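You operate a simulated robot arm through the tools that you are given. There is no shell and no other tool. Be economical: measure what you need, move in short steps, check, and stop when the job is done.

The job below is to be done with a simulated robot arm. You get a single attempt, and the scene is never put back.

JOB
Shut the loaf in the bread bin and brush the board clean.
Fine: the brush goes back where it was. Set down upright: loaf. What is to be rubbed or washed off counts as gone when no trace of it is left.

Only the result counts: the job must be done as asked and must still hold three seconds after the hand-in. Knocking over, shifting, dropping, spilling or breaking anything else fails it.

ROBOT AND FRAMES
A 6-joint arm with a two-finger parallel gripper on a trunk, on a base that drives. Base frame: it is fixed to the floor where the robot stands at the start and does not move with it; the origin is under the middle of the robot, x ahead of it, y to its left, z up. Lengths are in mm, angles in rad, forces in N, time in s.
With the tool pointing down near the work surface it reaches from about 260 to 800 mm from the robot's upright axis, wherever it stands. Its first joint turns from -2.897 to 2.897 rad. Places, roughly: bread bin [600, -100, 900]; bread bin drawer [600, -100, 1000]. Payload 3.91 kg.
The tool frame sits at the grasp point between the pads (the TCP): z along the fingers, y along the line on which they close. The tips reach 30 mm beyond it. Largest opening 110 mm; finger width 20, thickness 10; the body of the gripper, 48 by 112 mm, starts 55 mm behind the TCP.
Orientation is that of the tool frame in the base frame, as a unit quaternion [x, y, z, w]. With the fingers straight down and closing along the base's y, the tool's x points along the base's -x, its y along +y and its z along -z.

CONTROLS
- The arm moves only by the tool nudge_tool. Its argument "targets" is a list of rows, each a list of 7 numbers: the turn, a rotation vector about the tool's x, y, z in units of 180 degrees (1.0 is 180 degrees), then the shift along the tool's x, y, z in units of 250 mm (1.0 is 250 mm), then the gripper command, from -1 (shut) to 1 (fully open), values between in proportion. In form: [[ax, ay, az, tx, ty, tz, fingers], ...]. A call has 1 to 10 rows; each row is the pose to reach, as a shift and turn from the pose commanded when the call began, along the tool's axes at that moment. A call with a number of a shift or a turn outside -1 to 1 is refused whole. Each row takes 0.2 s and may step no farther than 50 mm and 0.15 rad from the row before; otherwise, or with a gripper value out of range, the whole call is refused. Where a pose cannot be reached the arm comes as near as it can. A force on the tool above 40 N (or 10 N above the force at the start of the call, whichever is more), or a blocked arm, ends the call early, and 0.2 s more pass. Each finger travels about 45 mm/s and halts on what it meets, pressing with about 25 N; the grip force reading is that of the motor and also rises with nothing between the fingers. The clock runs only during rows and for 0.2 s after the last one: add rows that repeat a pose to give the fingers time. The reply holds the time, the measured pose of the TCP, the force on the tool along the base axes, the opening and the grip force, in the units named above and with some noise, with the torque about the TCP (base axes, N m) and any sound that the robot's microphone picked up.
- Cameras (640 x 400 px; columns grow to the right, rows downward): "scene" is now at [7.9, 176.6, 1429.4]; the picture's right is [0.29, -0.96, 0.00], its down [-0.52, -0.16, -0.84] and it looks along [0.80, 0.24, -0.54] (base axes); focal length 218 px, centre (320, 200). "wrist" rides on the gripper at [77, 7, -114] in the tool frame; the picture's right is [-0.09, 1.00, 0.00], its down [-0.80, -0.07, -0.59] and it looks along [-0.59, -0.05, 0.80] (tool axes); focal length 270 px, centre (320, 200). There is no depth. A picture from a camera that has moved, and an enlarged one, comes with that camera's place and axes in the base frame and with its lens.
- snapshot(camera): a new picture of that camera. The clock stands still meanwhile.
- slide_trunk(by): slides the trunk up (or, below 0, down) by that many mm; the arm and the scene camera ride with it, the base frame stays. It gives what a move gives, with no picture.
- drive_base(legs): drives the robot by 1 to 6 legs, each [ahead, turn to the left] in mm and rad, along the robot's own axes; the way and the turn of a leg run together, so that a leg with both is an arc; at most 1500 mm and 3.142 rad a leg. The arm and the cameras ride along, it lands a little off, and it stops where it bumps. It gives what a move gives.
- head_to(pan, tilt): turns the head with the scene camera to pan (to the left, within 2.705 rad either way) and tilt (down, from -0.506 to 1.204), counted from straight ahead of the robot. It gives what a move gives.
- zoom(camera, box): a new picture of the part [left, top, right, bottom] of that camera's present view, enlarged. The clock stands still meanwhile.
- finish_job(): hands the job in; it is judged then, once.

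Work in short steps. Places have to be worked out from the pictures, the camera data and where the tool is seen: move nearer, look again, correct. Check each grasp and each placing, and mend what went wrong. You have 120 turns and 78 pictures in all, those below and enlarged ones among them. Open the gripper and draw the arm clear of the work before you hand the job in, unless the task says otherwise; then end with one line.

The tools are called after "Call:" as name(argument=value, ...) on one line, values as JSON. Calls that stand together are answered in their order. nudge_tool: Moves the arm, as the interface text tells. Its arguments: {"type":"object","properties":{"targets":{"type":"array","items":{"type":"array","items":{"type":"number"}}}},"required":["targets"]} The other tools are called the same way: slide_trunk (by) slides the trunk up or down; drive_base (legs) drives the base; head_to (pan, tilt) turns the head that bears the scene camera; snapshot (camera) takes a picture; zoom (camera, box) takes an enlarged picture of a part of a camera's view; finish_job () hands the job in.

At the start:

```text
time: 0.0
tool_pos: [378.1, 337.7, 1173.8]
tcp_rot: [0.006, 1.0, -0.001, 0.001]
wrist_force: [0.4, -0.3, 0.4]
ft_torque: [0.0, 0.02, -0.01]
finger_gap: 110.3
grip_force: 0.1
trunk travel left (down, up): [-375.0, 235.0]
robot x, y, heading: [2.0, 1.5, 0.002]
head pan, tilt: [0.293, 0.574]
```

scene: 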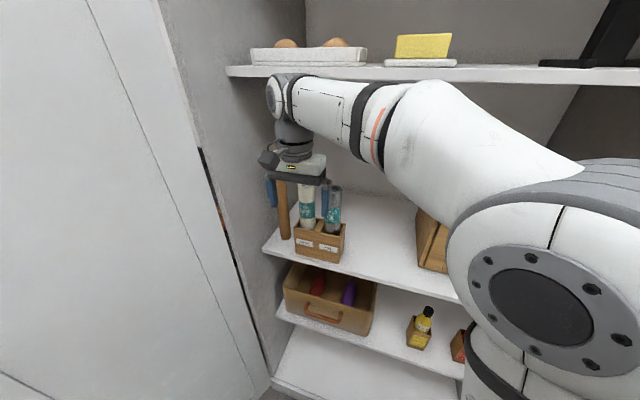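
wrist: 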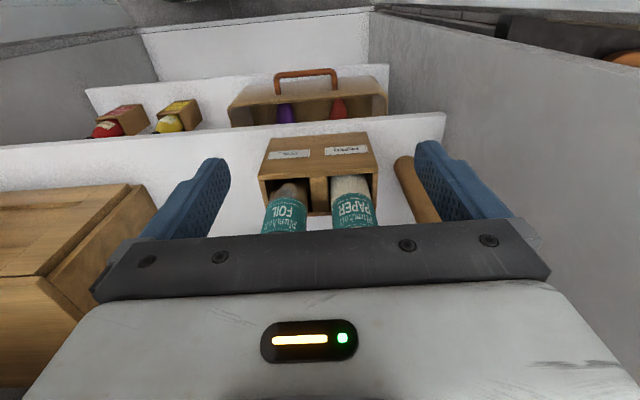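

The arm blocks the view of the bread bin. I'll turn the head to look to the right first.

Call:
head_to(pan=-0.5, tilt=0.6)

Call:
snapshot(camera="scene")

Call:
head_to(pan=-1.4, tilt=0.6)

Call:
snapshot(camera="scene")

```text
time: 1.1
tool_pos: [378.7, 338.3, 1172.3]
tcp_rot: [0.006, 1.0, 0.0, -0.001]
wrist_force: [-0.5, 0.5, 1.0]
ft_torque: [-0.01, -0.01, -0.02]
finger_gap: 110.0
grip_force: 0.1
trunk travel left (down, up): [-375.0, 235.0]
robot x, y, heading: [-0.5, -0.2, -0.003]
head pan, tilt: [-0.499, 0.6]
```

```text
75 pictures are left
camera scene: at [0.2, 108.6, 1427.0], right [-0.48, -0.88, 0.0], down [-0.5, 0.27, -0.83], along [0.73, -0.39, -0.56], focal length 218 px, centre (320, 200)
```

scene: 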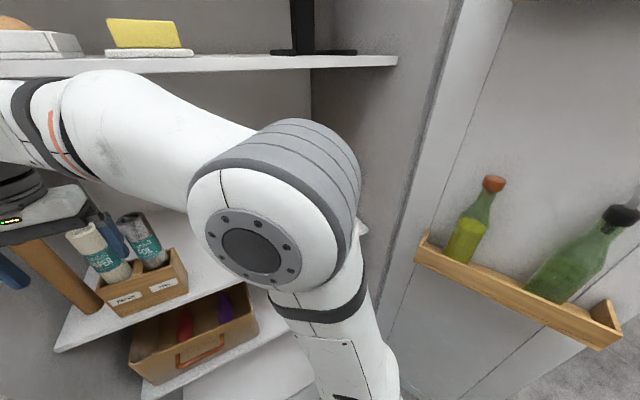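

```text
time: 2.3
tool_pos: [379.7, 338.4, 1172.5]
tcp_rot: [0.006, 1.0, 0.0, 0.0]
wrist_force: [1.3, -0.8, 0.4]
ft_torque: [0.01, 0.04, 0.0]
finger_gap: 110.0
grip_force: 0.0
trunk travel left (down, up): [-375.0, 235.0]
robot x, y, heading: [-0.5, -0.5, 0.005]
head pan, tilt: [-1.4, 0.6]
```

```text
74 pictures are left
camera scene: at [-62.3, 63.7, 1427.0], right [-0.99, -0.17, 0.0], down [-0.1, 0.56, -0.83], along [0.14, -0.81, -0.56], focal length 218 px, centre (320, 200)
```

scene: 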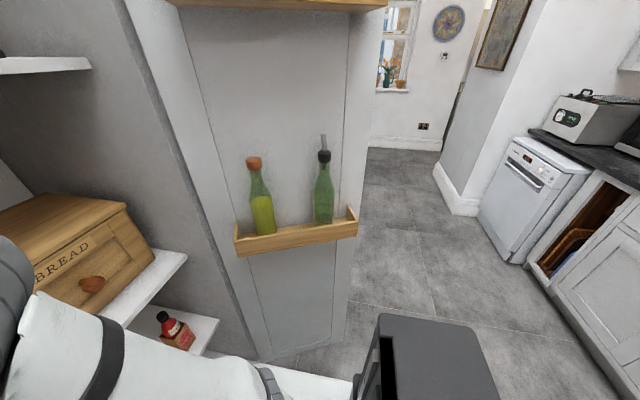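

The bread bin is on the shelf, and a kitchen lies behind me. I still need to find the loaf, board and brush.

Call:
head_to(pan=-2.5, tilt=0.5)

Call:
snapshot(camera="scene")

Call:
head_to(pan=2.5, tilt=0.5)

Call:
snapshot(camera="scene")

Call:
head_to(pan=1.2, tilt=0.5)

Call:
snapshot(camera="scene")

```text
time: 3.7
tool_pos: [378.3, 338.2, 1172.8]
tcp_rot: [0.006, 1.0, 0.0, 0.001]
wrist_force: [0.4, 0.2, -0.4]
ft_torque: [-0.03, 0.03, 0.02]
finger_gap: 109.8
grip_force: 0.0
trunk travel left (down, up): [-375.0, 235.0]
robot x, y, heading: [-0.8, -0.2, 0.001]
head pan, tilt: [-2.499, 0.499]
```

```text
73 pictures are left
camera scene: at [-150.2, 96.1, 1436.1], right [-0.6, 0.8, 0.0], down [0.38, 0.29, -0.88], along [-0.7, -0.53, -0.48], focal length 218 px, centre (320, 200)
```

scene: 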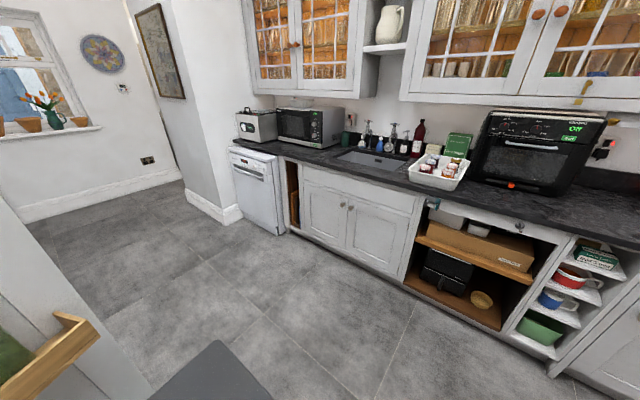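

```text
time: 7.6
tool_pos: [379.2, 338.1, 1172.2]
tcp_rot: [0.007, 1.0, 0.0, 0.0]
wrist_force: [-0.2, -0.7, 0.9]
ft_torque: [0.0, 0.01, -0.04]
finger_gap: 110.2
grip_force: 0.0
trunk travel left (down, up): [-375.0, 235.0]
robot x, y, heading: [-2.0, -2.4, -0.001]
head pan, tilt: [2.499, 0.499]
```

```text
72 pictures are left
camera scene: at [-150.4, 205.2, 1436.1], right [0.6, 0.8, 0.0], down [0.38, -0.29, -0.88], along [-0.7, 0.53, -0.48], focal length 218 px, centre (320, 200)
```

scene: 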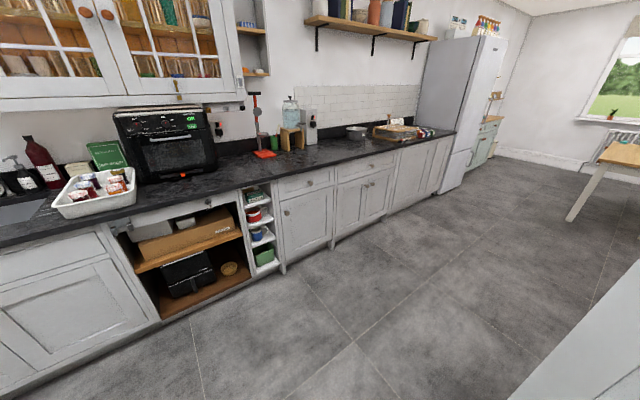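

```text
time: 9.1
tool_pos: [378.5, 338.2, 1171.9]
tcp_rot: [0.006, 1.0, 0.0, 0.0]
wrist_force: [-0.5, -0.5, -0.1]
ft_torque: [0.02, 0.01, -0.01]
finger_gap: 110.1
grip_force: 0.0
trunk travel left (down, up): [-375.0, 235.0]
robot x, y, heading: [1.5, 4.6, 0.002]
head pan, tilt: [1.201, 0.499]
```

```text
71 pictures are left
camera scene: at [-44.7, 235.7, 1436.1], right [0.93, -0.36, 0.0], down [-0.17, -0.45, -0.88], along [0.32, 0.82, -0.48], focal length 218 px, centre (320, 200)
```

scene: 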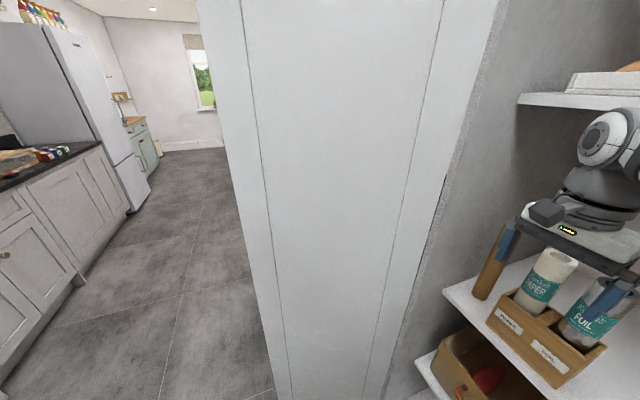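

There seems to be a board with bread on the counter behind left, and a red brush near it. I'll zoom in on those.

Call:
head_to(pan=2.3, tilt=0.3)

Call:
zoom(camera="scene", box=[240, 100, 440, 225])

Call:
zoom(camera="scene", box=[100, 100, 300, 225])

```text
time: 10.4
tool_pos: [378.8, 338.1, 1173.9]
tcp_rot: [0.006, 1.0, 0.0, 0.0]
wrist_force: [-0.2, 0.5, 0.2]
ft_torque: [0.01, -0.02, -0.03]
finger_gap: 110.0
grip_force: 0.1
trunk travel left (down, up): [-375.0, 235.0]
robot x, y, heading: [-1.0, 5.7, 0.002]
head pan, tilt: [2.3, 0.3]
```

```text
3.20 times, centred on (340, 162) of scene
camera zoom: at [-139.7, 220.3, 1454.5], right [0.75, 0.67, 0.0], down [0.2, -0.22, -0.96], along [-0.64, 0.71, -0.3], focal length 698 px, centre (256, 320)
```

zoom: 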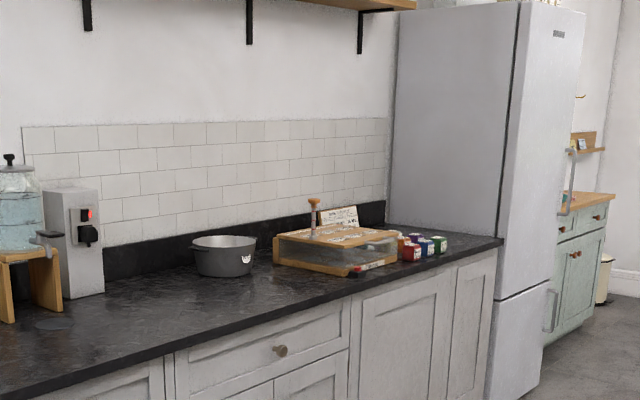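

```text
3.20 times, centred on (200, 162) of scene
camera zoom: at [-139.7, 220.3, 1454.5], right [0.75, 0.67, 0.0], down [0.2, -0.22, -0.96], along [-0.64, 0.71, -0.3], focal length 698 px, centre (704, 320)
```

zoom: 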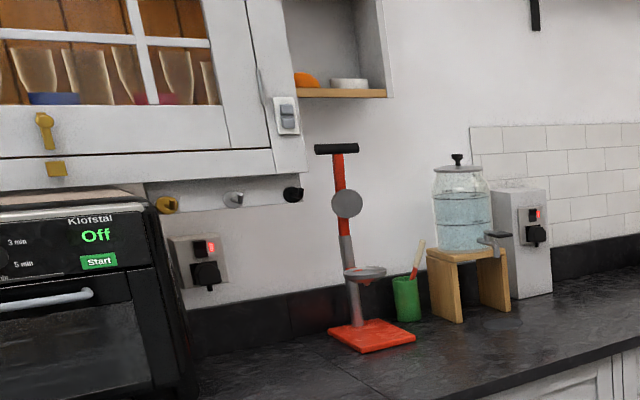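

No loaf there. A table stands in the far room to the left, so I'll look at it, then back off to see the whole larder.

Call:
head_to(pan=1.75, tilt=0.35)

Call:
snapshot(camera="scene")

Call:
drive_base(legs=[[-400, 0]])

Call:
head_to(pan=-0.1, tilt=0.6)

Call:
snapshot(camera="scene")

```text
time: 11.4
tool_pos: [378.7, 340.0, 1173.0]
tcp_rot: [0.006, 1.0, 0.0, -0.001]
wrist_force: [-0.2, -0.8, 0.1]
ft_torque: [0.03, 0.02, 0.04]
finger_gap: 110.0
grip_force: 0.1
trunk travel left (down, up): [-375.0, 235.0]
robot x, y, heading: [-1.4, -0.4, 0.006]
head pan, tilt: [1.751, 0.351]
```

```text
68 pictures are left
camera scene: at [-94.3, 242.3, 1449.8], right [0.98, 0.18, 0.0], down [0.06, -0.34, -0.94], along [-0.17, 0.92, -0.34], focal length 218 px, centre (320, 200)
```

scene: 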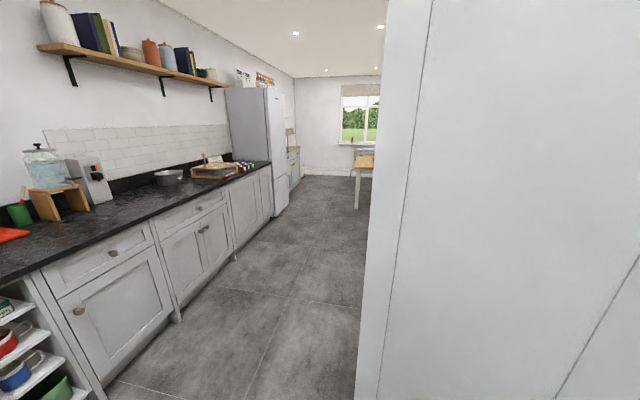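

```text
time: 13.8
tool_pos: [-17.4, 339.0, 1172.8]
tcp_rot: [0.006, 1.0, 0.0, 0.0]
wrist_force: [0.2, 0.7, 0.5]
ft_torque: [-0.01, 0.01, -0.05]
finger_gap: 110.0
grip_force: 0.1
trunk travel left (down, up): [-375.0, 235.0]
robot x, y, heading: [-391.3, 1.8, 0.003]
head pan, tilt: [1.751, 0.351]
```

```text
time: 15.7
tool_pos: [-16.6, 337.7, 1173.6]
tcp_rot: [0.007, 1.0, 0.0, -0.001]
wrist_force: [-0.3, 1.1, 0.2]
ft_torque: [-0.01, -0.01, 0.02]
finger_gap: 110.1
grip_force: 0.0
trunk travel left (down, up): [-375.0, 235.0]
robot x, y, heading: [-393.4, -0.8, 0.003]
head pan, tilt: [-0.099, 0.6]
```

```text
67 pictures are left
camera scene: at [-384.6, 141.6, 1427.0], right [-0.1, -1.0, 0.0], down [-0.56, 0.05, -0.83], along [0.82, -0.08, -0.56], focal length 218 px, centre (320, 200)
```

scene: 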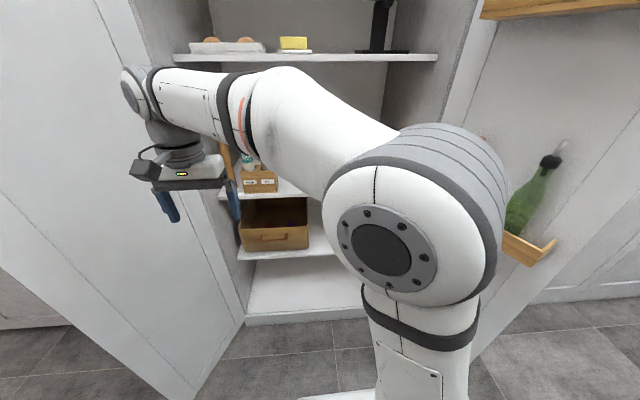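

The arm itself blocks the shelves. I'll back off a bit more and turn left, so that the arm swings away and the head can look right at the larder.

Call:
drive_base(legs=[[-230, 0], [0, 1.0]])

Call:
head_to(pan=-1.0, tilt=0.5)

Call:
snapshot(camera="scene")

```text
time: 19.9
tool_pos: [-703.5, 501.8, 1173.8]
tcp_rot: [-0.472, 0.882, -0.001, 0.0]
wrist_force: [-0.4, 0.2, -0.4]
ft_torque: [0.02, 0.04, -0.01]
finger_gap: 110.1
grip_force: 0.0
trunk travel left (down, up): [-375.0, 235.0]
robot x, y, heading: [-616.9, -1.4, 0.995]
head pan, tilt: [-0.099, 0.6]
```

```text
time: 21.1
tool_pos: [-703.6, 502.3, 1173.3]
tcp_rot: [-0.472, 0.881, -0.001, 0.0]
wrist_force: [0.0, -0.3, -0.1]
ft_torque: [0.02, 0.03, 0.0]
finger_gap: 110.1
grip_force: 0.2
trunk travel left (down, up): [-375.0, 235.0]
robot x, y, heading: [-621.5, -2.9, 0.993]
head pan, tilt: [-1.0, 0.499]
```

```text
66 pictures are left
camera scene: at [-697.5, 15.1, 1436.1], right [-0.01, -1.0, 0.0], down [-0.48, 0.0, -0.88], along [0.88, 0.0, -0.48], focal length 218 px, centre (320, 200)
```

scene: 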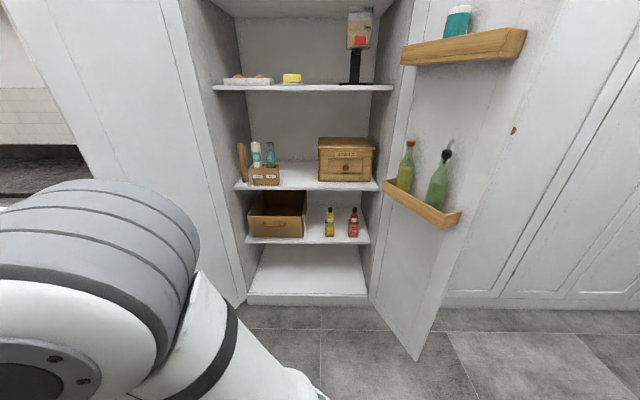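

Now the whole larder is visible; zooming in.

Call:
zoom(camera="scene", box=[200, 50, 420, 188])

Call:
head_to(pan=0.6, tilt=0.4)

Call:
snapshot(camera="scene")

Call:
head_to(pan=2.2, tilt=0.5)

Call:
snapshot(camera="scene")

```text
2.90 times, centred on (310, 119) of scene
camera zoom: at [-697.5, 15.1, 1436.1], right [-0.01, -1.0, 0.0], down [-0.48, 0.0, -0.88], along [0.88, 0.0, -0.48], focal length 632 px, centre (349, 435)
```

zoom: 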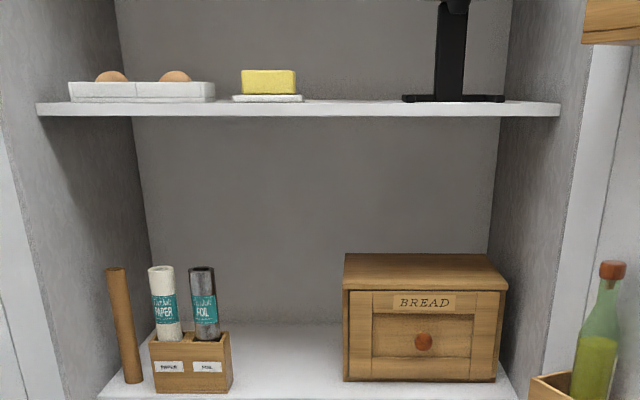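

```text
time: 22.8
tool_pos: [-704.5, 501.7, 1172.7]
tcp_rot: [-0.472, 0.882, 0.0, 0.0]
wrist_force: [0.1, -0.3, -0.2]
ft_torque: [0.02, 0.01, 0.03]
finger_gap: 109.9
grip_force: 0.1
trunk travel left (down, up): [-375.0, 235.0]
robot x, y, heading: [-620.0, -2.0, 0.991]
head pan, tilt: [0.6, 0.4]
```

```text
64 pictures are left
camera scene: at [-790.6, 108.2, 1445.2], right [1.0, 0.02, 0.0], down [0.01, -0.39, -0.92], along [-0.02, 0.92, -0.39], focal length 218 px, centre (320, 200)
```

scene: 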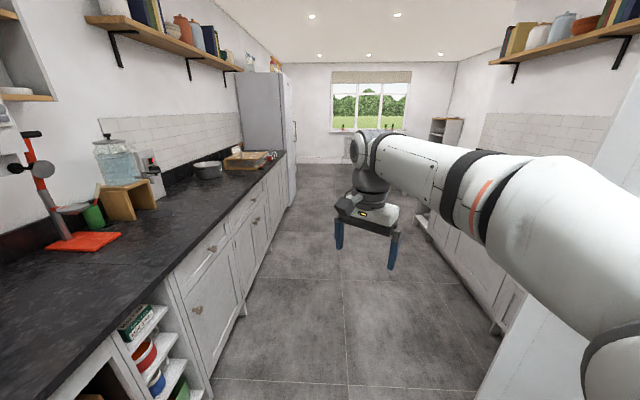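

```text
time: 24.5
tool_pos: [-703.4, 502.5, 1173.2]
tcp_rot: [-0.472, 0.881, 0.0, -0.001]
wrist_force: [0.5, 0.2, 0.4]
ft_torque: [0.01, 0.0, -0.01]
finger_gap: 110.0
grip_force: 0.0
trunk travel left (down, up): [-375.0, 235.0]
robot x, y, heading: [-622.0, -0.6, 0.994]
head pan, tilt: [2.201, 0.499]
```

```text
63 pictures are left
camera scene: at [-879.3, 10.8, 1436.1], right [-0.05, 1.0, 0.0], down [0.48, 0.03, -0.88], along [-0.88, -0.05, -0.48], focal length 218 px, centre (320, 200)
```

scene: 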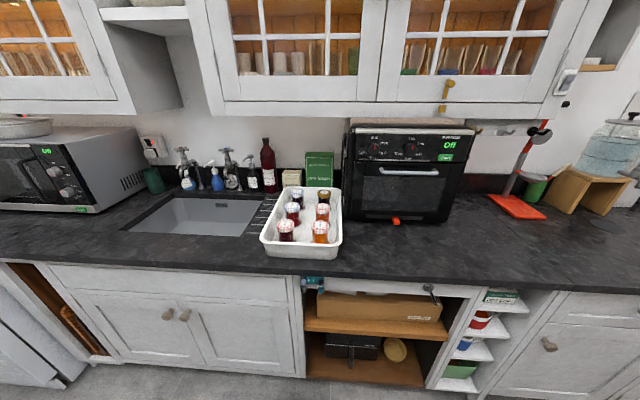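

There's a second worktop further down the room on the right. I'll drive that way with the arm safely in the aisle and look.

Call:
drive_base(legs=[[0, 0.577], [1000, 0]])

Call:
head_to(pan=-1.2, tilt=0.5)

Call:
snapshot(camera="scene")

```text
time: 31.3
tool_pos: [-960.2, 1388.9, 1172.8]
tcp_rot: [-0.701, 0.713, -0.001, 0.0]
wrist_force: [-0.3, 0.1, -0.5]
ft_torque: [0.0, 0.01, -0.05]
finger_gap: 109.8
grip_force: 0.0
trunk travel left (down, up): [-375.0, 235.0]
robot x, y, heading: [-618.0, 1012.9, 1.562]
head pan, tilt: [2.201, 0.499]
```

```text
time: 34.2
tool_pos: [-959.9, 1389.0, 1172.7]
tcp_rot: [-0.702, 0.712, 0.0, 0.001]
wrist_force: [0.3, -0.1, 0.6]
ft_torque: [-0.01, -0.01, 0.0]
finger_gap: 110.0
grip_force: 0.0
trunk travel left (down, up): [-375.0, 235.0]
robot x, y, heading: [-612.9, 1007.7, 1.562]
head pan, tilt: [-1.201, 0.499]
```

```text
62 pictures are left
camera scene: at [-680.9, 966.8, 1436.1], right [0.35, -0.94, 0.0], down [-0.45, -0.17, -0.88], along [0.82, 0.31, -0.48], focal length 218 px, centre (320, 200)
```

scene: 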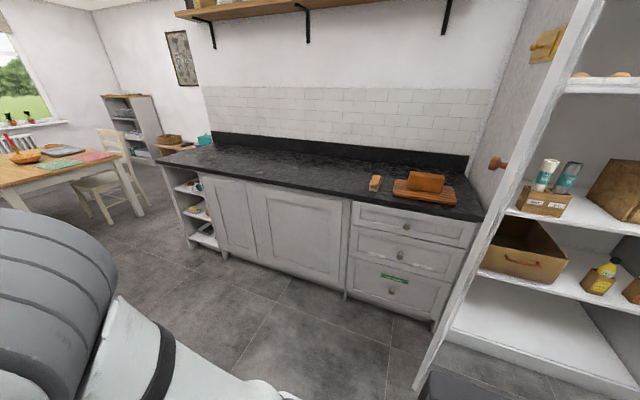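

Found: loaf on a board, brush beside it, on the right-hand worktop. Zooming in.

Call:
zoom(camera="scene", box=[350, 155, 478, 235])

```text
5.00 times, centred on (414, 195) of scene
camera zoom: at [-680.9, 966.8, 1436.1], right [0.35, -0.94, 0.0], down [-0.45, -0.17, -0.88], along [0.82, 0.31, -0.48], focal length 1090 px, centre (-150, 225)
```

zoom: 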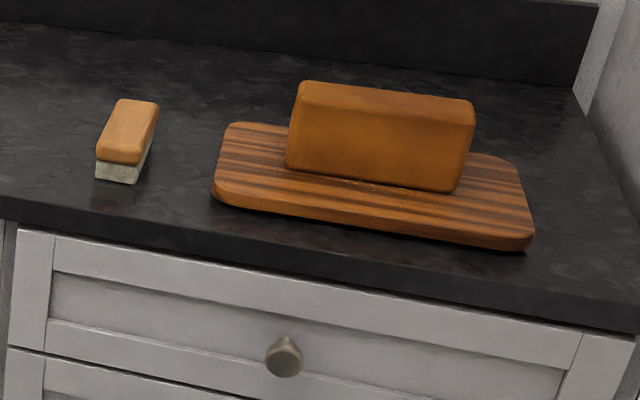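

Plan: open the bread bin drawer first, then fetch the loaf, then brush. I'll drive back to face the larder, at x≈-250.

Call:
drive_base(legs=[[-1010, 0], [0, -1.562], [360, 0]])

Call:
head_to(pan=-0.3, tilt=0.5)

Call:
snapshot(camera="wrist")

```text
time: 45.1
tool_pos: [108.9, 343.6, 1171.7]
tcp_rot: [0.001, 1.0, -0.001, -0.001]
wrist_force: [0.3, 0.0, -0.7]
ft_torque: [-0.01, 0.03, 0.0]
finger_gap: 110.0
grip_force: 0.1
trunk travel left (down, up): [-375.0, 235.0]
robot x, y, heading: [-268.4, -1.9, -0.006]
head pan, tilt: [-1.201, 0.499]
```

```text
time: 46.3
tool_pos: [108.1, 345.1, 1173.5]
tcp_rot: [0.001, 1.0, 0.0, 0.0]
wrist_force: [-0.1, -0.2, 0.2]
ft_torque: [-0.02, 0.01, -0.03]
finger_gap: 109.9
grip_force: 0.1
trunk travel left (down, up): [-375.0, 235.0]
robot x, y, heading: [-266.2, -3.4, -0.001]
head pan, tilt: [-0.3, 0.499]
```

```text
60 pictures are left
camera wrist: at [30.8, 351.6, 1289.1], right [0.09, 1.0, 0.0], down [0.8, -0.07, 0.59], along [0.59, -0.05, -0.8], focal length 270 px, centre (320, 200)
```

wrist: 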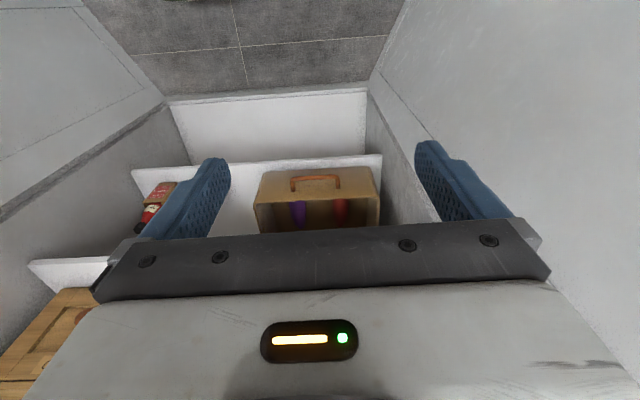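

The arm is clear. Now I'll pitch the tool forward (fingers toward +x) while moving toward the robot's middle.

Call:
nudge_tool(targets=[[0, -0.047, 0, 0, -0.09, 0, 1], [0, -0.094, 0, 0, -0.18, 0, 1], [0, -0.141, 0, 0, -0.27, 0, 1], [0, -0.188, 0, 0, -0.36, 0, 1], [0, -0.235, 0, 0, -0.45, 0, 1], [0, -0.282, 0, 0, -0.54, 0, 1], [0, -0.329, 0, 0, -0.63, 0, 1], [0, -0.376, 0, 0, -0.72, 0, 1], [0, -0.423, 0, 0, -0.81, 0, 1], [0, -0.47, 0, 0, -0.9, 0, 1]])

Call:
snapshot(camera="scene")

Call:
snapshot(camera="wrist")

```text
time: 48.5
tool_pos: [108.3, 121.2, 1175.4]
tcp_rot: [0.001, 0.739, 0.0, 0.673]
wrist_force: [0.1, 0.5, -0.2]
ft_torque: [0.0, -0.01, -0.03]
finger_gap: 110.1
grip_force: 0.0
trunk travel left (down, up): [-375.0, 235.0]
robot x, y, heading: [-268.4, -1.5, -0.006]
head pan, tilt: [-0.3, 0.499]
```

```text
59 pictures are left
camera scene: at [-257.4, 123.7, 1436.1], right [-0.3, -0.95, 0.0], down [-0.46, 0.14, -0.88], along [0.84, -0.27, -0.48], focal length 218 px, centre (320, 200)
```

scene: 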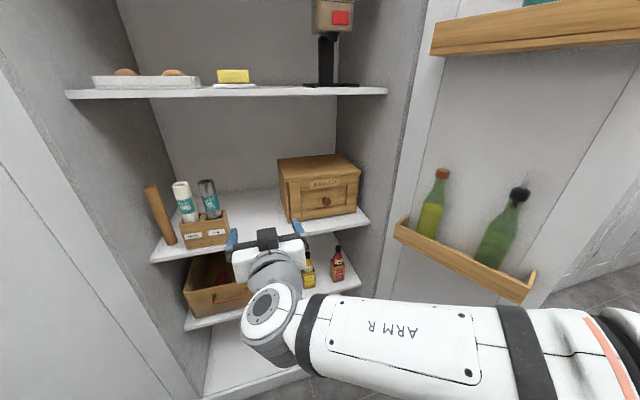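

```text
58 pictures are left
camera wrist: at [-13.7, 127.8, 1110.7], right [0.01, 1.0, 0.09], down [-0.52, -0.07, 0.85], along [0.86, -0.05, 0.51], focal length 270 px, centre (320, 200)
```

wrist: 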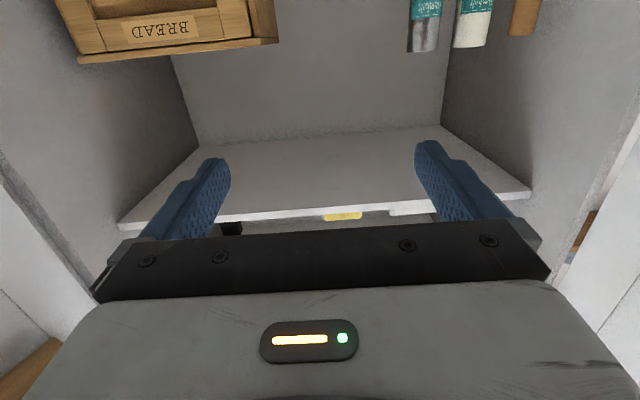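

By triangulation the knob is at about (445,-125,1020). I'll move to a pre-grasp at (330,-125,1020) with the tool level.

Call:
nudge_tool(targets=[[0, -0.003, 0, 0.053, -0.098, 0.094, 1], [0, -0.006, 0, 0.107, -0.197, 0.188, 1], [0, -0.009, 0, 0.16, -0.295, 0.283, 1], [0, -0.012, 0, 0.214, -0.394, 0.377, 1], [0, -0.015, 0, 0.267, -0.492, 0.471, 1], [0, -0.018, 0, 0.32, -0.59, 0.565, 1], [0, -0.021, 0, 0.374, -0.689, 0.659, 1], [0, -0.024, 0, 0.427, -0.787, 0.754, 1], [0, -0.027, 0, 0.481, -0.886, 0.848, 1], [0, -0.03, 0, 0.534, -0.984, 0.942, 1]])

Call:
snapshot(camera="wrist")

Call:
snapshot(camera="scene")

```text
time: 50.7
tool_pos: [296.0, 32.5, 1050.0]
tcp_rot: [0.034, 0.71, -0.021, 0.703]
wrist_force: [-0.3, 0.7, 0.3]
ft_torque: [-0.03, 0.03, 0.02]
finger_gap: 109.7
grip_force: 0.0
out of reach, approached as far as the arm can: row 1, 2, 3, 4, 5, 6, 7, 8, 9, 10
trunk travel left (down, up): [-375.0, 235.0]
robot x, y, heading: [-272.5, 2.1, -0.01]
head pan, tilt: [-0.3, 0.499]
```

```text
57 pictures are left
camera wrist: at [182.0, 50.5, 976.2], right [0.08, 0.99, 0.11], down [-0.59, -0.04, 0.81], along [0.8, -0.13, 0.58], focal length 270 px, centre (320, 200)
```

wrist: 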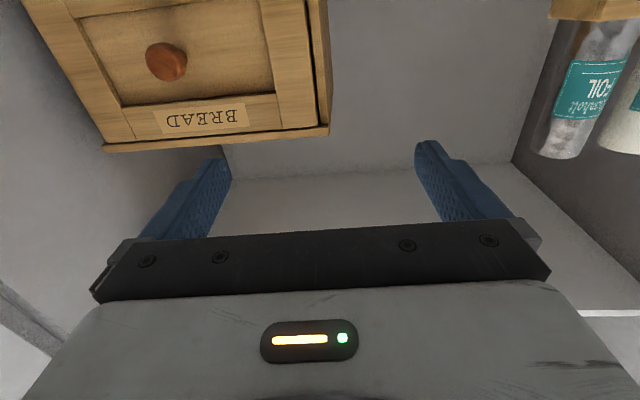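

```text
56 pictures are left
camera scene: at [-261.1, 123.3, 1436.2], right [-0.3, -0.95, 0.0], down [-0.45, 0.14, -0.88], along [0.84, -0.27, -0.48], focal length 218 px, centre (320, 200)
```

scene: 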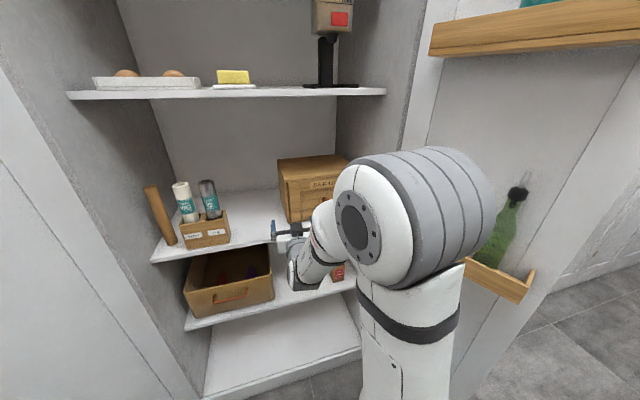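

The arm stopped short, so some joint limit seems to bite. I'll test small steps sideways to see what's reachable from here.

Call:
nudge_tool(targets=[[0, 0, 0, 0, -0.1, 0, 1], [0, 0, 0, 0, -0.2, 0, 1], [0, 0, 0, 0, -0.3, 0, 1], [0, 0, 0, 0, -0.3, 0, 1]])

```text
time: 51.7
tool_pos: [291.1, 23.1, 1050.8]
tcp_rot: [0.041, 0.712, -0.028, 0.7]
wrist_force: [0.6, -0.8, 0.3]
ft_torque: [0.0, 0.01, 0.02]
finger_gap: 110.0
grip_force: 0.1
out of reach, approached as far as the arm can: row 1, 2, 3, 4
trunk travel left (down, up): [-375.0, 235.0]
robot x, y, heading: [-265.0, 2.3, -0.009]
head pan, tilt: [-0.3, 0.499]
```

The arm needs the target left of its shoulder line. I'll shift the base about 250 mm to the right by a reverse-and-return path.

Call:
drive_base(legs=[[0, 0.5], [-520, 0], [0, -0.5], [440, 0]])

```text
time: 59.4
tool_pos: [165.7, -223.1, 1050.6]
tcp_rot: [0.037, 0.715, -0.024, 0.698]
wrist_force: [-7.6, 2.3, 0.3]
ft_torque: [-0.07, 0.01, -0.52]
finger_gap: 109.3
grip_force: 0.0
trunk travel left (down, up): [-375.0, 235.0]
robot x, y, heading: [-390.8, -252.1, -0.029]
head pan, tilt: [-0.3, 0.499]
stopped in leg 4: the force on the tool passed its limit (the readings are from after the stop); the commanded pose is now the measured one
```

Something touched the tool. I'll take a look before moving.

Call:
snapshot(camera="scene")

Call:
snapshot(camera="wrist")

```text
55 pictures are left
camera scene: at [-376.2, -126.7, 1436.1], right [-0.32, -0.95, 0.0], down [-0.45, 0.15, -0.88], along [0.83, -0.28, -0.48], focal length 218 px, centre (320, 200)
```

scene: 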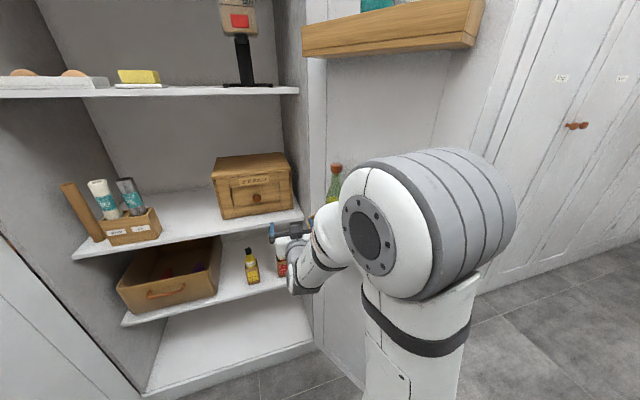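

```text
54 pictures are left
camera wrist: at [51.9, -204.3, 977.2], right [0.09, 0.99, 0.11], down [-0.58, -0.03, 0.81], along [0.81, -0.13, 0.57], focal length 270 px, centre (320, 200)
```

wrist: 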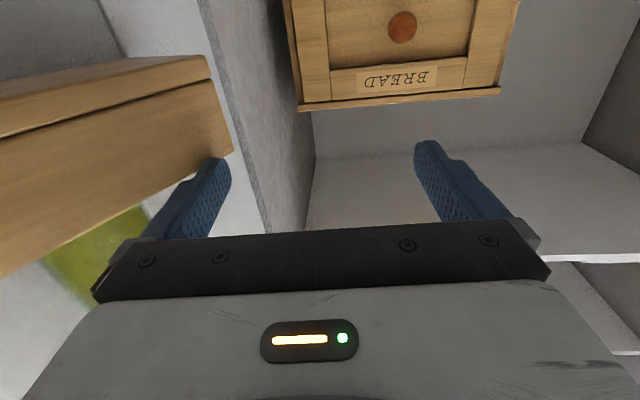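

The right finger brushed the door rack's wooden end, so I'll back off 150 mm straight. From two wrist views the knob is at about (475,-137,1006).

Call:
drive_base(legs=[[-150, 0], [0, 0.027]])

Call:
nudge_tool(targets=[[-0.01, 0, 0, 0, 0.1, 0, 0.2], [-0.02, 0, 0, 0, 0.2, 0, 0.2], [-0.03, 0, 0, 0.05, 0.3, 0, 0.2], [-0.03, 0, 0, 0.1, 0.34, 0, 0.2], [-0.03, 0, 0, 0.15, 0.34, 0, 0.2]])

Call:
snapshot(camera="scene")

```text
time: 61.1
tool_pos: [15.3, -203.8, 1050.2]
tcp_rot: [0.027, 0.715, -0.014, 0.698]
wrist_force: [-0.9, 0.2, 0.0]
ft_torque: [-0.01, -0.02, -0.03]
finger_gap: 110.1
grip_force: 0.1
trunk travel left (down, up): [-375.0, 235.0]
robot x, y, heading: [-535.8, -246.0, -0.008]
head pan, tilt: [-0.3, 0.499]
```

```text
time: 62.3
tool_pos: [20.6, -116.8, 1014.7]
tcp_rot: [-0.007, 0.715, 0.021, 0.699]
wrist_force: [-0.3, -0.3, 0.1]
ft_torque: [0.01, -0.02, 0.01]
finger_gap: 66.1
grip_force: 0.0
trunk travel left (down, up): [-375.0, 235.0]
robot x, y, heading: [-543.4, -245.2, -0.007]
head pan, tilt: [-0.3, 0.499]
```

```text
53 pictures are left
camera scene: at [-529.1, -122.7, 1436.1], right [-0.3, -0.95, 0.0], down [-0.46, 0.14, -0.88], along [0.84, -0.27, -0.48], focal length 218 px, centre (320, 200)
```

scene: 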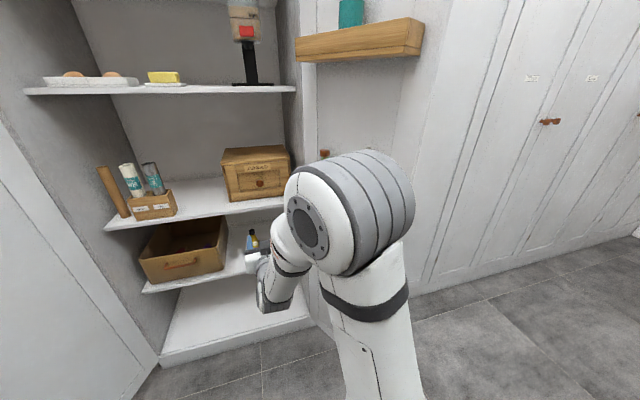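

The pose is now free, with the tool level and at yaw ≈0. I'll drive forward 280 mm and check.

Call:
drive_base(legs=[[280, 0]])

Call:
snapshot(camera="wrist")

```text
time: 64.3
tool_pos: [303.6, -121.9, 1013.1]
tcp_rot: [-0.004, 0.715, 0.018, 0.699]
wrist_force: [-0.2, 0.1, 0.5]
ft_torque: [0.01, 0.02, -0.03]
finger_gap: 66.2
grip_force: 0.2
trunk travel left (down, up): [-375.0, 235.0]
robot x, y, heading: [-253.6, -244.4, -0.009]
head pan, tilt: [-0.3, 0.499]
```

```text
52 pictures are left
camera wrist: at [187.1, -117.1, 940.9], right [-0.03, 0.99, 0.11], down [-0.57, -0.11, 0.81], along [0.82, -0.04, 0.57], focal length 270 px, centre (320, 200)
```

wrist: 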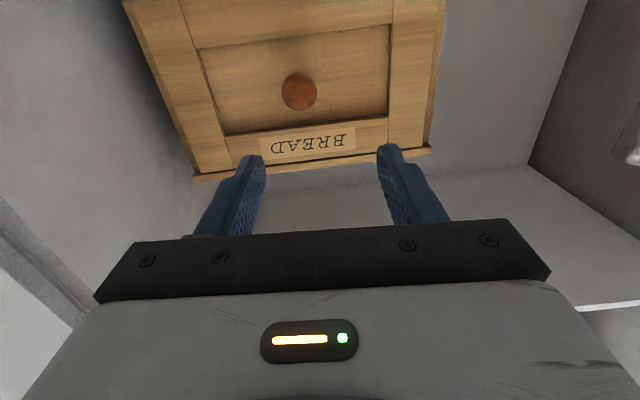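

The knob checks out at (475,-136,1005). I'll advance 160 mm with the fingers flanking it.

Call:
nudge_tool(targets=[[0, 0, 0, 0.02, -0.076, 0.15, 0.2], [0, 0, 0, 0.02, -0.076, 0.3, 0.2], [0, 0, 0, 0.02, -0.076, 0.45, 0.2], [0, 0, 0, 0.02, -0.076, 0.56, 0.2], [0, 0, 0, 0.02, -0.076, 0.64, 0.2]])

Call:
snapshot(camera="wrist")

```text
time: 65.5
tool_pos: [460.6, -127.2, 1003.8]
tcp_rot: [-0.002, 0.716, 0.015, 0.698]
wrist_force: [-1.0, 0.6, 0.7]
ft_torque: [0.03, 0.01, 0.05]
finger_gap: 66.0
grip_force: 0.1
out of reach, approached as far as the arm can: row 4, 5
trunk travel left (down, up): [-375.0, 235.0]
robot x, y, heading: [-258.4, -246.8, -0.015]
head pan, tilt: [-0.3, 0.499]
```

```text
51 pictures are left
camera wrist: at [344.3, -121.8, 931.0], right [-0.02, 0.99, 0.11], down [-0.57, -0.1, 0.81], along [0.82, -0.04, 0.57], focal length 270 px, centre (320, 200)
```

wrist: 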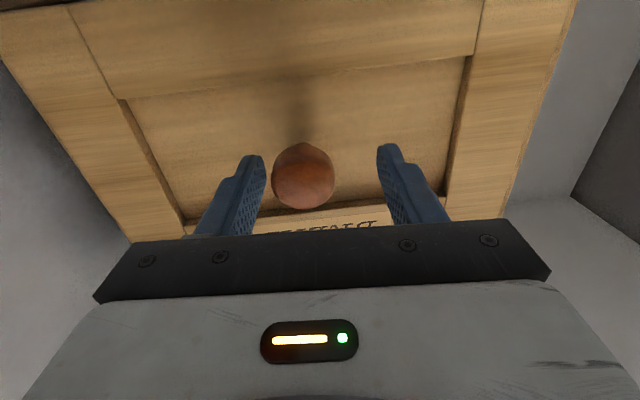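

The knob (~33 mm) sits between the fingers. I'll yaw slightly right to gain the last few mm, then close.

Call:
nudge_tool(targets=[[0.02, 0, 0, 0, -0.03, 0.035, 0.2], [0.02, 0, 0, 0, -0.03, 0.035, -0.2], [0.02, 0, 0, 0, -0.03, 0.035, -0.8], [0.02, 0, 0, 0, -0.03, 0.035, -0.8], [0.02, 0, 0, 0, -0.03, 0.035, -0.8], [0.02, 0, 0, 0, -0.03, 0.035, -0.8]])

Call:
snapshot(camera="wrist")

```text
time: 66.9
tool_pos: [470.0, -136.0, 1003.9]
tcp_rot: [0.019, 0.715, -0.004, 0.699]
wrist_force: [-2.0, -14.4, -2.2]
ft_torque: [0.07, -0.08, -0.41]
finger_gap: 35.5
grip_force: 44.9
trunk travel left (down, up): [-375.0, 235.0]
robot x, y, heading: [-256.0, -246.4, -0.014]
head pan, tilt: [-0.3, 0.499]
```

```text
50 pictures are left
camera wrist: at [354.0, -124.2, 930.4], right [0.03, 0.99, 0.11], down [-0.58, -0.07, 0.81], along [0.82, -0.09, 0.57], focal length 270 px, centre (320, 200)
```

wrist: 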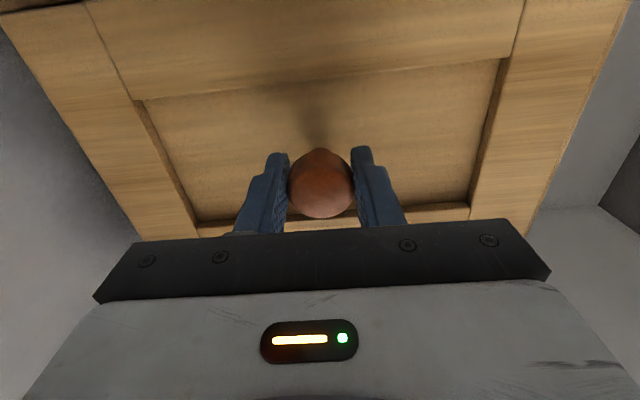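

Firm grip at 35 mm. Pulling straight back 100 mm in small steps.

Call:
nudge_tool(targets=[[0, 0, 0, 0.002, -0.003, -0.08, -0.8], [0, 0, 0, 0.004, -0.005, -0.16, -0.8], [0, 0, 0, 0.006, -0.008, -0.24, -0.8], [0, 0, 0, 0.007, -0.01, -0.32, -0.8], [0, 0, 0, 0.009, -0.013, -0.4, -0.8]])

Call:
snapshot(camera="wrist")

Call:
snapshot(camera="scene")

```text
time: 68.1
tool_pos: [371.3, -134.3, 1001.8]
tcp_rot: [0.017, 0.716, -0.004, 0.698]
wrist_force: [-1.1, -0.6, -3.1]
ft_torque: [0.14, 0.46, 0.06]
finger_gap: 35.5
grip_force: 45.1
trunk travel left (down, up): [-375.0, 235.0]
robot x, y, heading: [-258.4, -247.0, -0.01]
head pan, tilt: [-0.3, 0.499]
```

```text
49 pictures are left
camera wrist: at [254.5, -122.8, 930.5], right [0.03, 0.99, 0.11], down [-0.58, -0.07, 0.81], along [0.82, -0.09, 0.57], focal length 270 px, centre (320, 200)
```

wrist: 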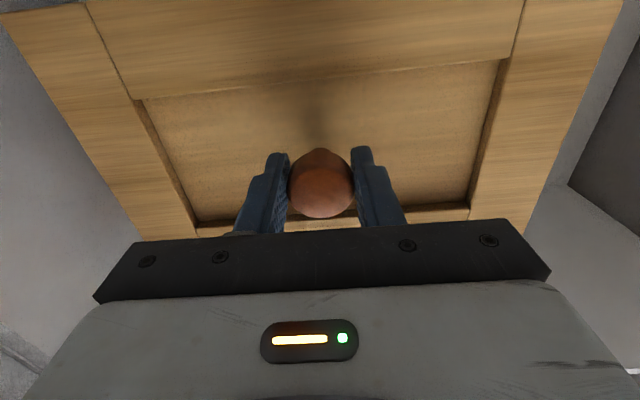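

```text
48 pictures are left
camera scene: at [-246.0, -125.1, 1436.0], right [-0.31, -0.95, 0.0], down [-0.46, 0.15, -0.88], along [0.84, -0.27, -0.48], focal length 218 px, centre (320, 200)
```

scene: 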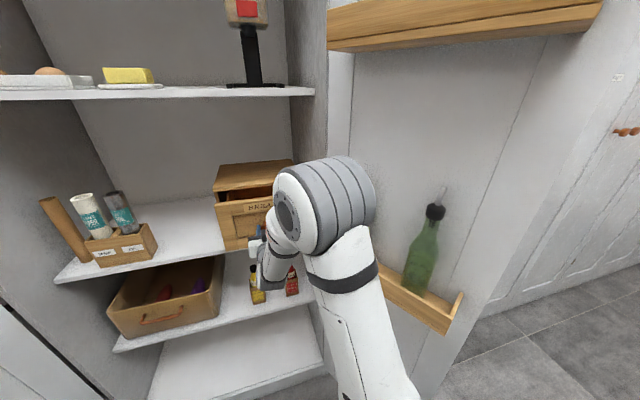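

The drawer slides freely. Pulling another 100 mm.

Call:
nudge_tool(targets=[[0, 0, 0, 0.002, -0.003, -0.08, -0.8], [0, 0, 0, 0.004, -0.005, -0.16, -0.8], [0, 0, 0, 0.006, -0.008, -0.24, -0.8], [0, 0, 0, 0.007, -0.01, -0.32, -0.8], [0, 0, 0, 0.009, -0.013, -0.4, -0.8]])

Call:
zoom(camera="scene", box=[160, 130, 352, 250])

```text
time: 69.3
tool_pos: [273.4, -132.8, 1002.9]
tcp_rot: [0.016, 0.715, -0.004, 0.699]
wrist_force: [19.0, 14.3, -7.6]
ft_torque: [-0.08, 0.49, 0.41]
finger_gap: 35.4
grip_force: 45.2
trunk travel left (down, up): [-375.0, 235.0]
robot x, y, heading: [-259.7, -251.4, -0.009]
head pan, tilt: [-0.3, 0.499]
```

```text
3.33 times, centred on (256, 190) of scene
camera zoom: at [-242.8, -122.9, 1435.9], right [-0.31, -0.95, 0.0], down [-0.46, 0.14, -0.88], along [0.83, -0.27, -0.48], focal length 727 px, centre (533, 233)
```

zoom: 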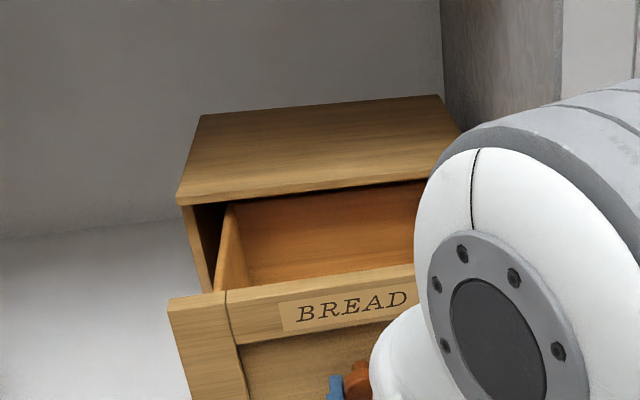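

The drawer is out ~200 mm at its stop. I'll open the fingers and back straight off.

Call:
nudge_tool(targets=[[0, 0, 0, 0, 0, 0, 0.3], [0, 0, 0, 0, 0, 0, 0.3], [0, 0, 0, 0, 0, 0, 0.3], [0, 0, 0, 0, 0, -0.1, 0.3], [0, 0, 0, 0, 0, -0.25, 0.3], [0, 0, 0, 0, 0, -0.4, 0.3]])

Call:
snapshot(camera="wrist")

```text
time: 70.7
tool_pos: [237.4, -88.1, 1029.1]
tcp_rot: [0.016, 0.715, -0.003, 0.699]
wrist_force: [-0.3, 0.3, 0.5]
ft_torque: [0.03, 0.02, 0.05]
finger_gap: 71.4
grip_force: 0.0
out of reach, approached as far as the arm can: row 4, 5, 6
trunk travel left (down, up): [-375.0, 235.0]
robot x, y, heading: [-258.3, -247.5, -0.01]
head pan, tilt: [-0.3, 0.499]
```

```text
46 pictures are left
camera wrist: at [120.5, -76.2, 955.7], right [0.03, 0.99, 0.11], down [-0.58, -0.07, 0.81], along [0.81, -0.09, 0.57], focal length 270 px, centre (320, 200)
```

wrist: 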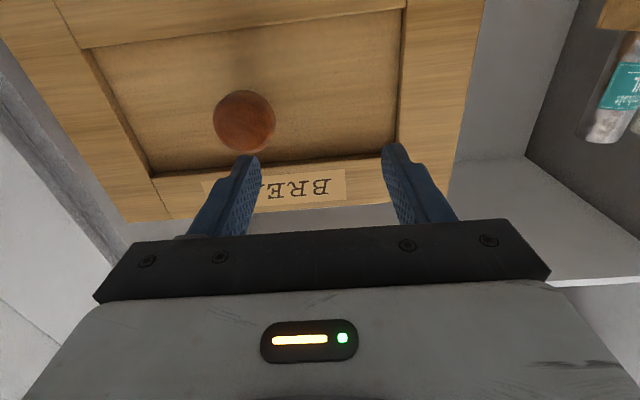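

Sideways drift only; clear of the knob. I'll back out of the larder and drive to the worktop with the loaf.

Call:
drive_base(legs=[[-380, 0]])

Call:
nudge_tool(targets=[[0, 0.047, 0, 0, 0, -0.04, 1], [0, 0.094, 0, 0, 0, -0.08, 1], [0, 0.141, 0, 0, 0, -0.12, 1], [0, 0.188, 0, 0, 0, -0.12, 1], [0, 0.235, 0, 0, 0, -0.12, 1], [0, 0.282, 0, 0, 0, -0.12, 1], [0, 0.329, 0, 0, 0, -0.12, 1], [0, 0.376, 0, 0, 0, -0.12, 1], [0, 0.423, 0, 0, 0, -0.12, 1], [0, 0.47, 0, 0, 0, -0.12, 1]])

Call:
snapshot(camera="scene")

```text
time: 73.1
tool_pos: [-141.9, -85.7, 1027.4]
tcp_rot: [0.017, 0.715, -0.004, 0.699]
wrist_force: [-0.6, 0.4, -0.3]
ft_torque: [-0.02, -0.03, -0.01]
finger_gap: 71.5
grip_force: 0.1
trunk travel left (down, up): [-375.0, 235.0]
robot x, y, heading: [-632.3, -244.2, -0.006]
head pan, tilt: [-0.3, 0.499]
```

```text
time: 75.3
tool_pos: [-170.5, -84.4, 1028.4]
tcp_rot: [0.016, 0.999, 0.009, 0.034]
wrist_force: [1.4, -0.1, 0.3]
ft_torque: [0.05, 0.0, 0.01]
finger_gap: 109.9
grip_force: 0.0
trunk travel left (down, up): [-375.0, 235.0]
robot x, y, heading: [-632.0, -244.3, -0.011]
head pan, tilt: [-0.3, 0.499]
```

```text
45 pictures are left
camera scene: at [-625.0, -121.1, 1436.1], right [-0.3, -0.95, 0.0], down [-0.46, 0.15, -0.88], along [0.84, -0.27, -0.48], focal length 218 px, centre (320, 200)
```

scene: 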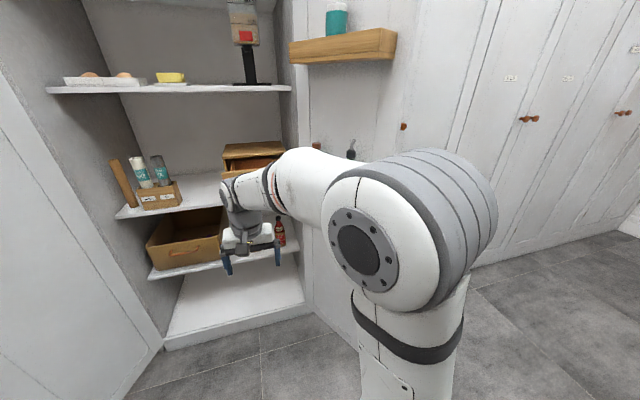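

The tool is back down. I'll raise it and yaw it 90° (closing along x) before driving to the loaf.

Call:
nudge_tool(targets=[[0, 0, 0.047, 0, 0, -0.06, 1], [0, 0, 0.094, 0, 0, -0.12, 1], [0, 0, 0.141, 0, 0, -0.18, 1], [0, 0, 0.188, 0, 0, -0.24, 1], [0, 0, 0.235, 0, 0, -0.3, 1], [0, 0, 0.282, 0, 0, -0.36, 1], [0, 0, 0.329, 0, 0, -0.42, 1], [0, 0, 0.376, 0, 0, -0.48, 1], [0, 0, 0.423, 0, 0, -0.54, 1], [0, 0, 0.47, 0, 0, -0.6, 1]])

Call:
drive_base(legs=[[0, 1.58], [1250, 0], [0, -1.58]])

Call:
head_to(pan=0.0, tilt=0.5)

Call:
snapshot(camera="scene")

```text
time: 77.5
tool_pos: [-181.5, -87.5, 1178.4]
tcp_rot: [0.685, 0.728, 0.03, 0.02]
wrist_force: [-0.1, 0.5, 0.4]
ft_torque: [-0.03, 0.0, 0.0]
finger_gap: 109.9
grip_force: 0.0
trunk travel left (down, up): [-375.0, 235.0]
robot x, y, heading: [-636.7, -243.1, -0.013]
head pan, tilt: [-0.3, 0.499]
```

```text
time: 91.4
tool_pos: [-165.3, 1160.1, 1178.2]
tcp_rot: [0.685, 0.727, 0.031, 0.02]
wrist_force: [0.1, 0.1, -0.2]
ft_torque: [0.0, -0.03, 0.01]
finger_gap: 110.1
grip_force: 0.1
trunk travel left (down, up): [-375.0, 235.0]
robot x, y, heading: [-616.5, 1026.0, -0.003]
head pan, tilt: [-0.3, 0.499]
```

```text
time: 92.2
tool_pos: [-165.5, 1159.8, 1177.3]
tcp_rot: [0.684, 0.728, 0.03, 0.02]
wrist_force: [0.6, -1.0, -0.6]
ft_torque: [-0.03, 0.02, -0.02]
finger_gap: 109.8
grip_force: 0.1
trunk travel left (down, up): [-375.0, 235.0]
robot x, y, heading: [-621.7, 1019.8, -0.005]
head pan, tilt: [0.0, 0.499]
```

```text
44 pictures are left
camera scene: at [-605.4, 1172.4, 1436.1], right [0.0, -1.0, 0.0], down [-0.48, 0.0, -0.88], along [0.88, 0.0, -0.48], focal length 218 px, centre (320, 200)
```

scene: 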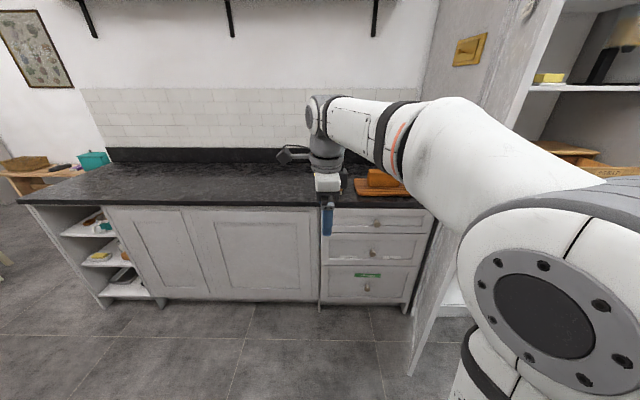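

I'll drive 500 mm forward toward the worktop and look with the wrist camera.

Call:
drive_base(legs=[[500, 0]])

Call:
head_to(pan=-0.3, tilt=0.8)

Call:
snapshot(camera="scene")

Call:
snapshot(camera="wrist")

```text
time: 95.2
tool_pos: [335.9, 1157.8, 1178.0]
tcp_rot: [0.686, 0.727, 0.029, 0.02]
wrist_force: [0.3, -0.8, 0.1]
ft_torque: [0.03, 0.02, 0.01]
finger_gap: 109.9
grip_force: 0.1
trunk travel left (down, up): [-375.0, 235.0]
robot x, y, heading: [-118.8, 1020.4, -0.005]
head pan, tilt: [0.0, 0.499]
```

```text
time: 96.0
tool_pos: [334.5, 1156.8, 1176.9]
tcp_rot: [0.685, 0.727, 0.031, 0.02]
wrist_force: [-0.1, 0.0, -0.2]
ft_torque: [0.0, 0.04, 0.01]
finger_gap: 110.1
grip_force: 0.1
trunk travel left (down, up): [-375.0, 235.0]
robot x, y, heading: [-120.6, 1021.5, -0.007]
head pan, tilt: [-0.3, 0.799]
```

```text
43 pictures are left
camera scene: at [-118.3, 1147.1, 1410.2], right [-0.3, -0.95, 0.0], down [-0.68, 0.21, -0.7], along [0.67, -0.21, -0.72], focal length 218 px, centre (320, 200)
```

scene: 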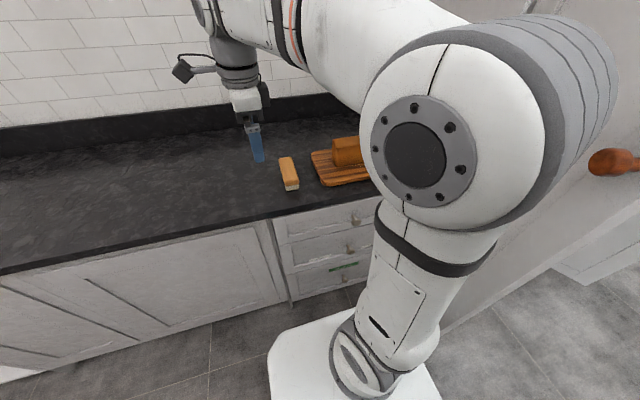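

```text
42 pictures are left
camera wrist: at [329.7, 1233.2, 1295.2], right [1.0, -0.03, 0.07], down [-0.06, -0.81, 0.58], along [0.04, -0.58, -0.81], focal length 270 px, centre (320, 200)
```

wrist: 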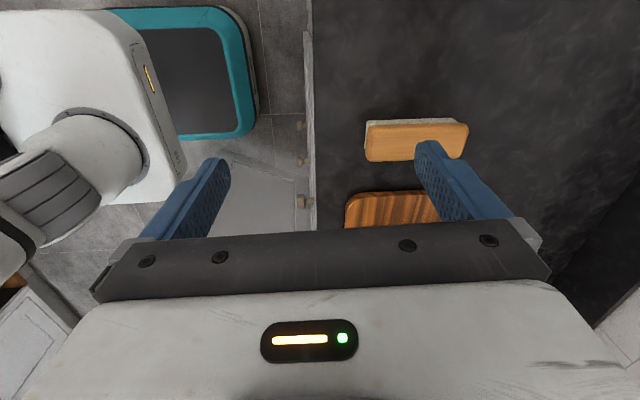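

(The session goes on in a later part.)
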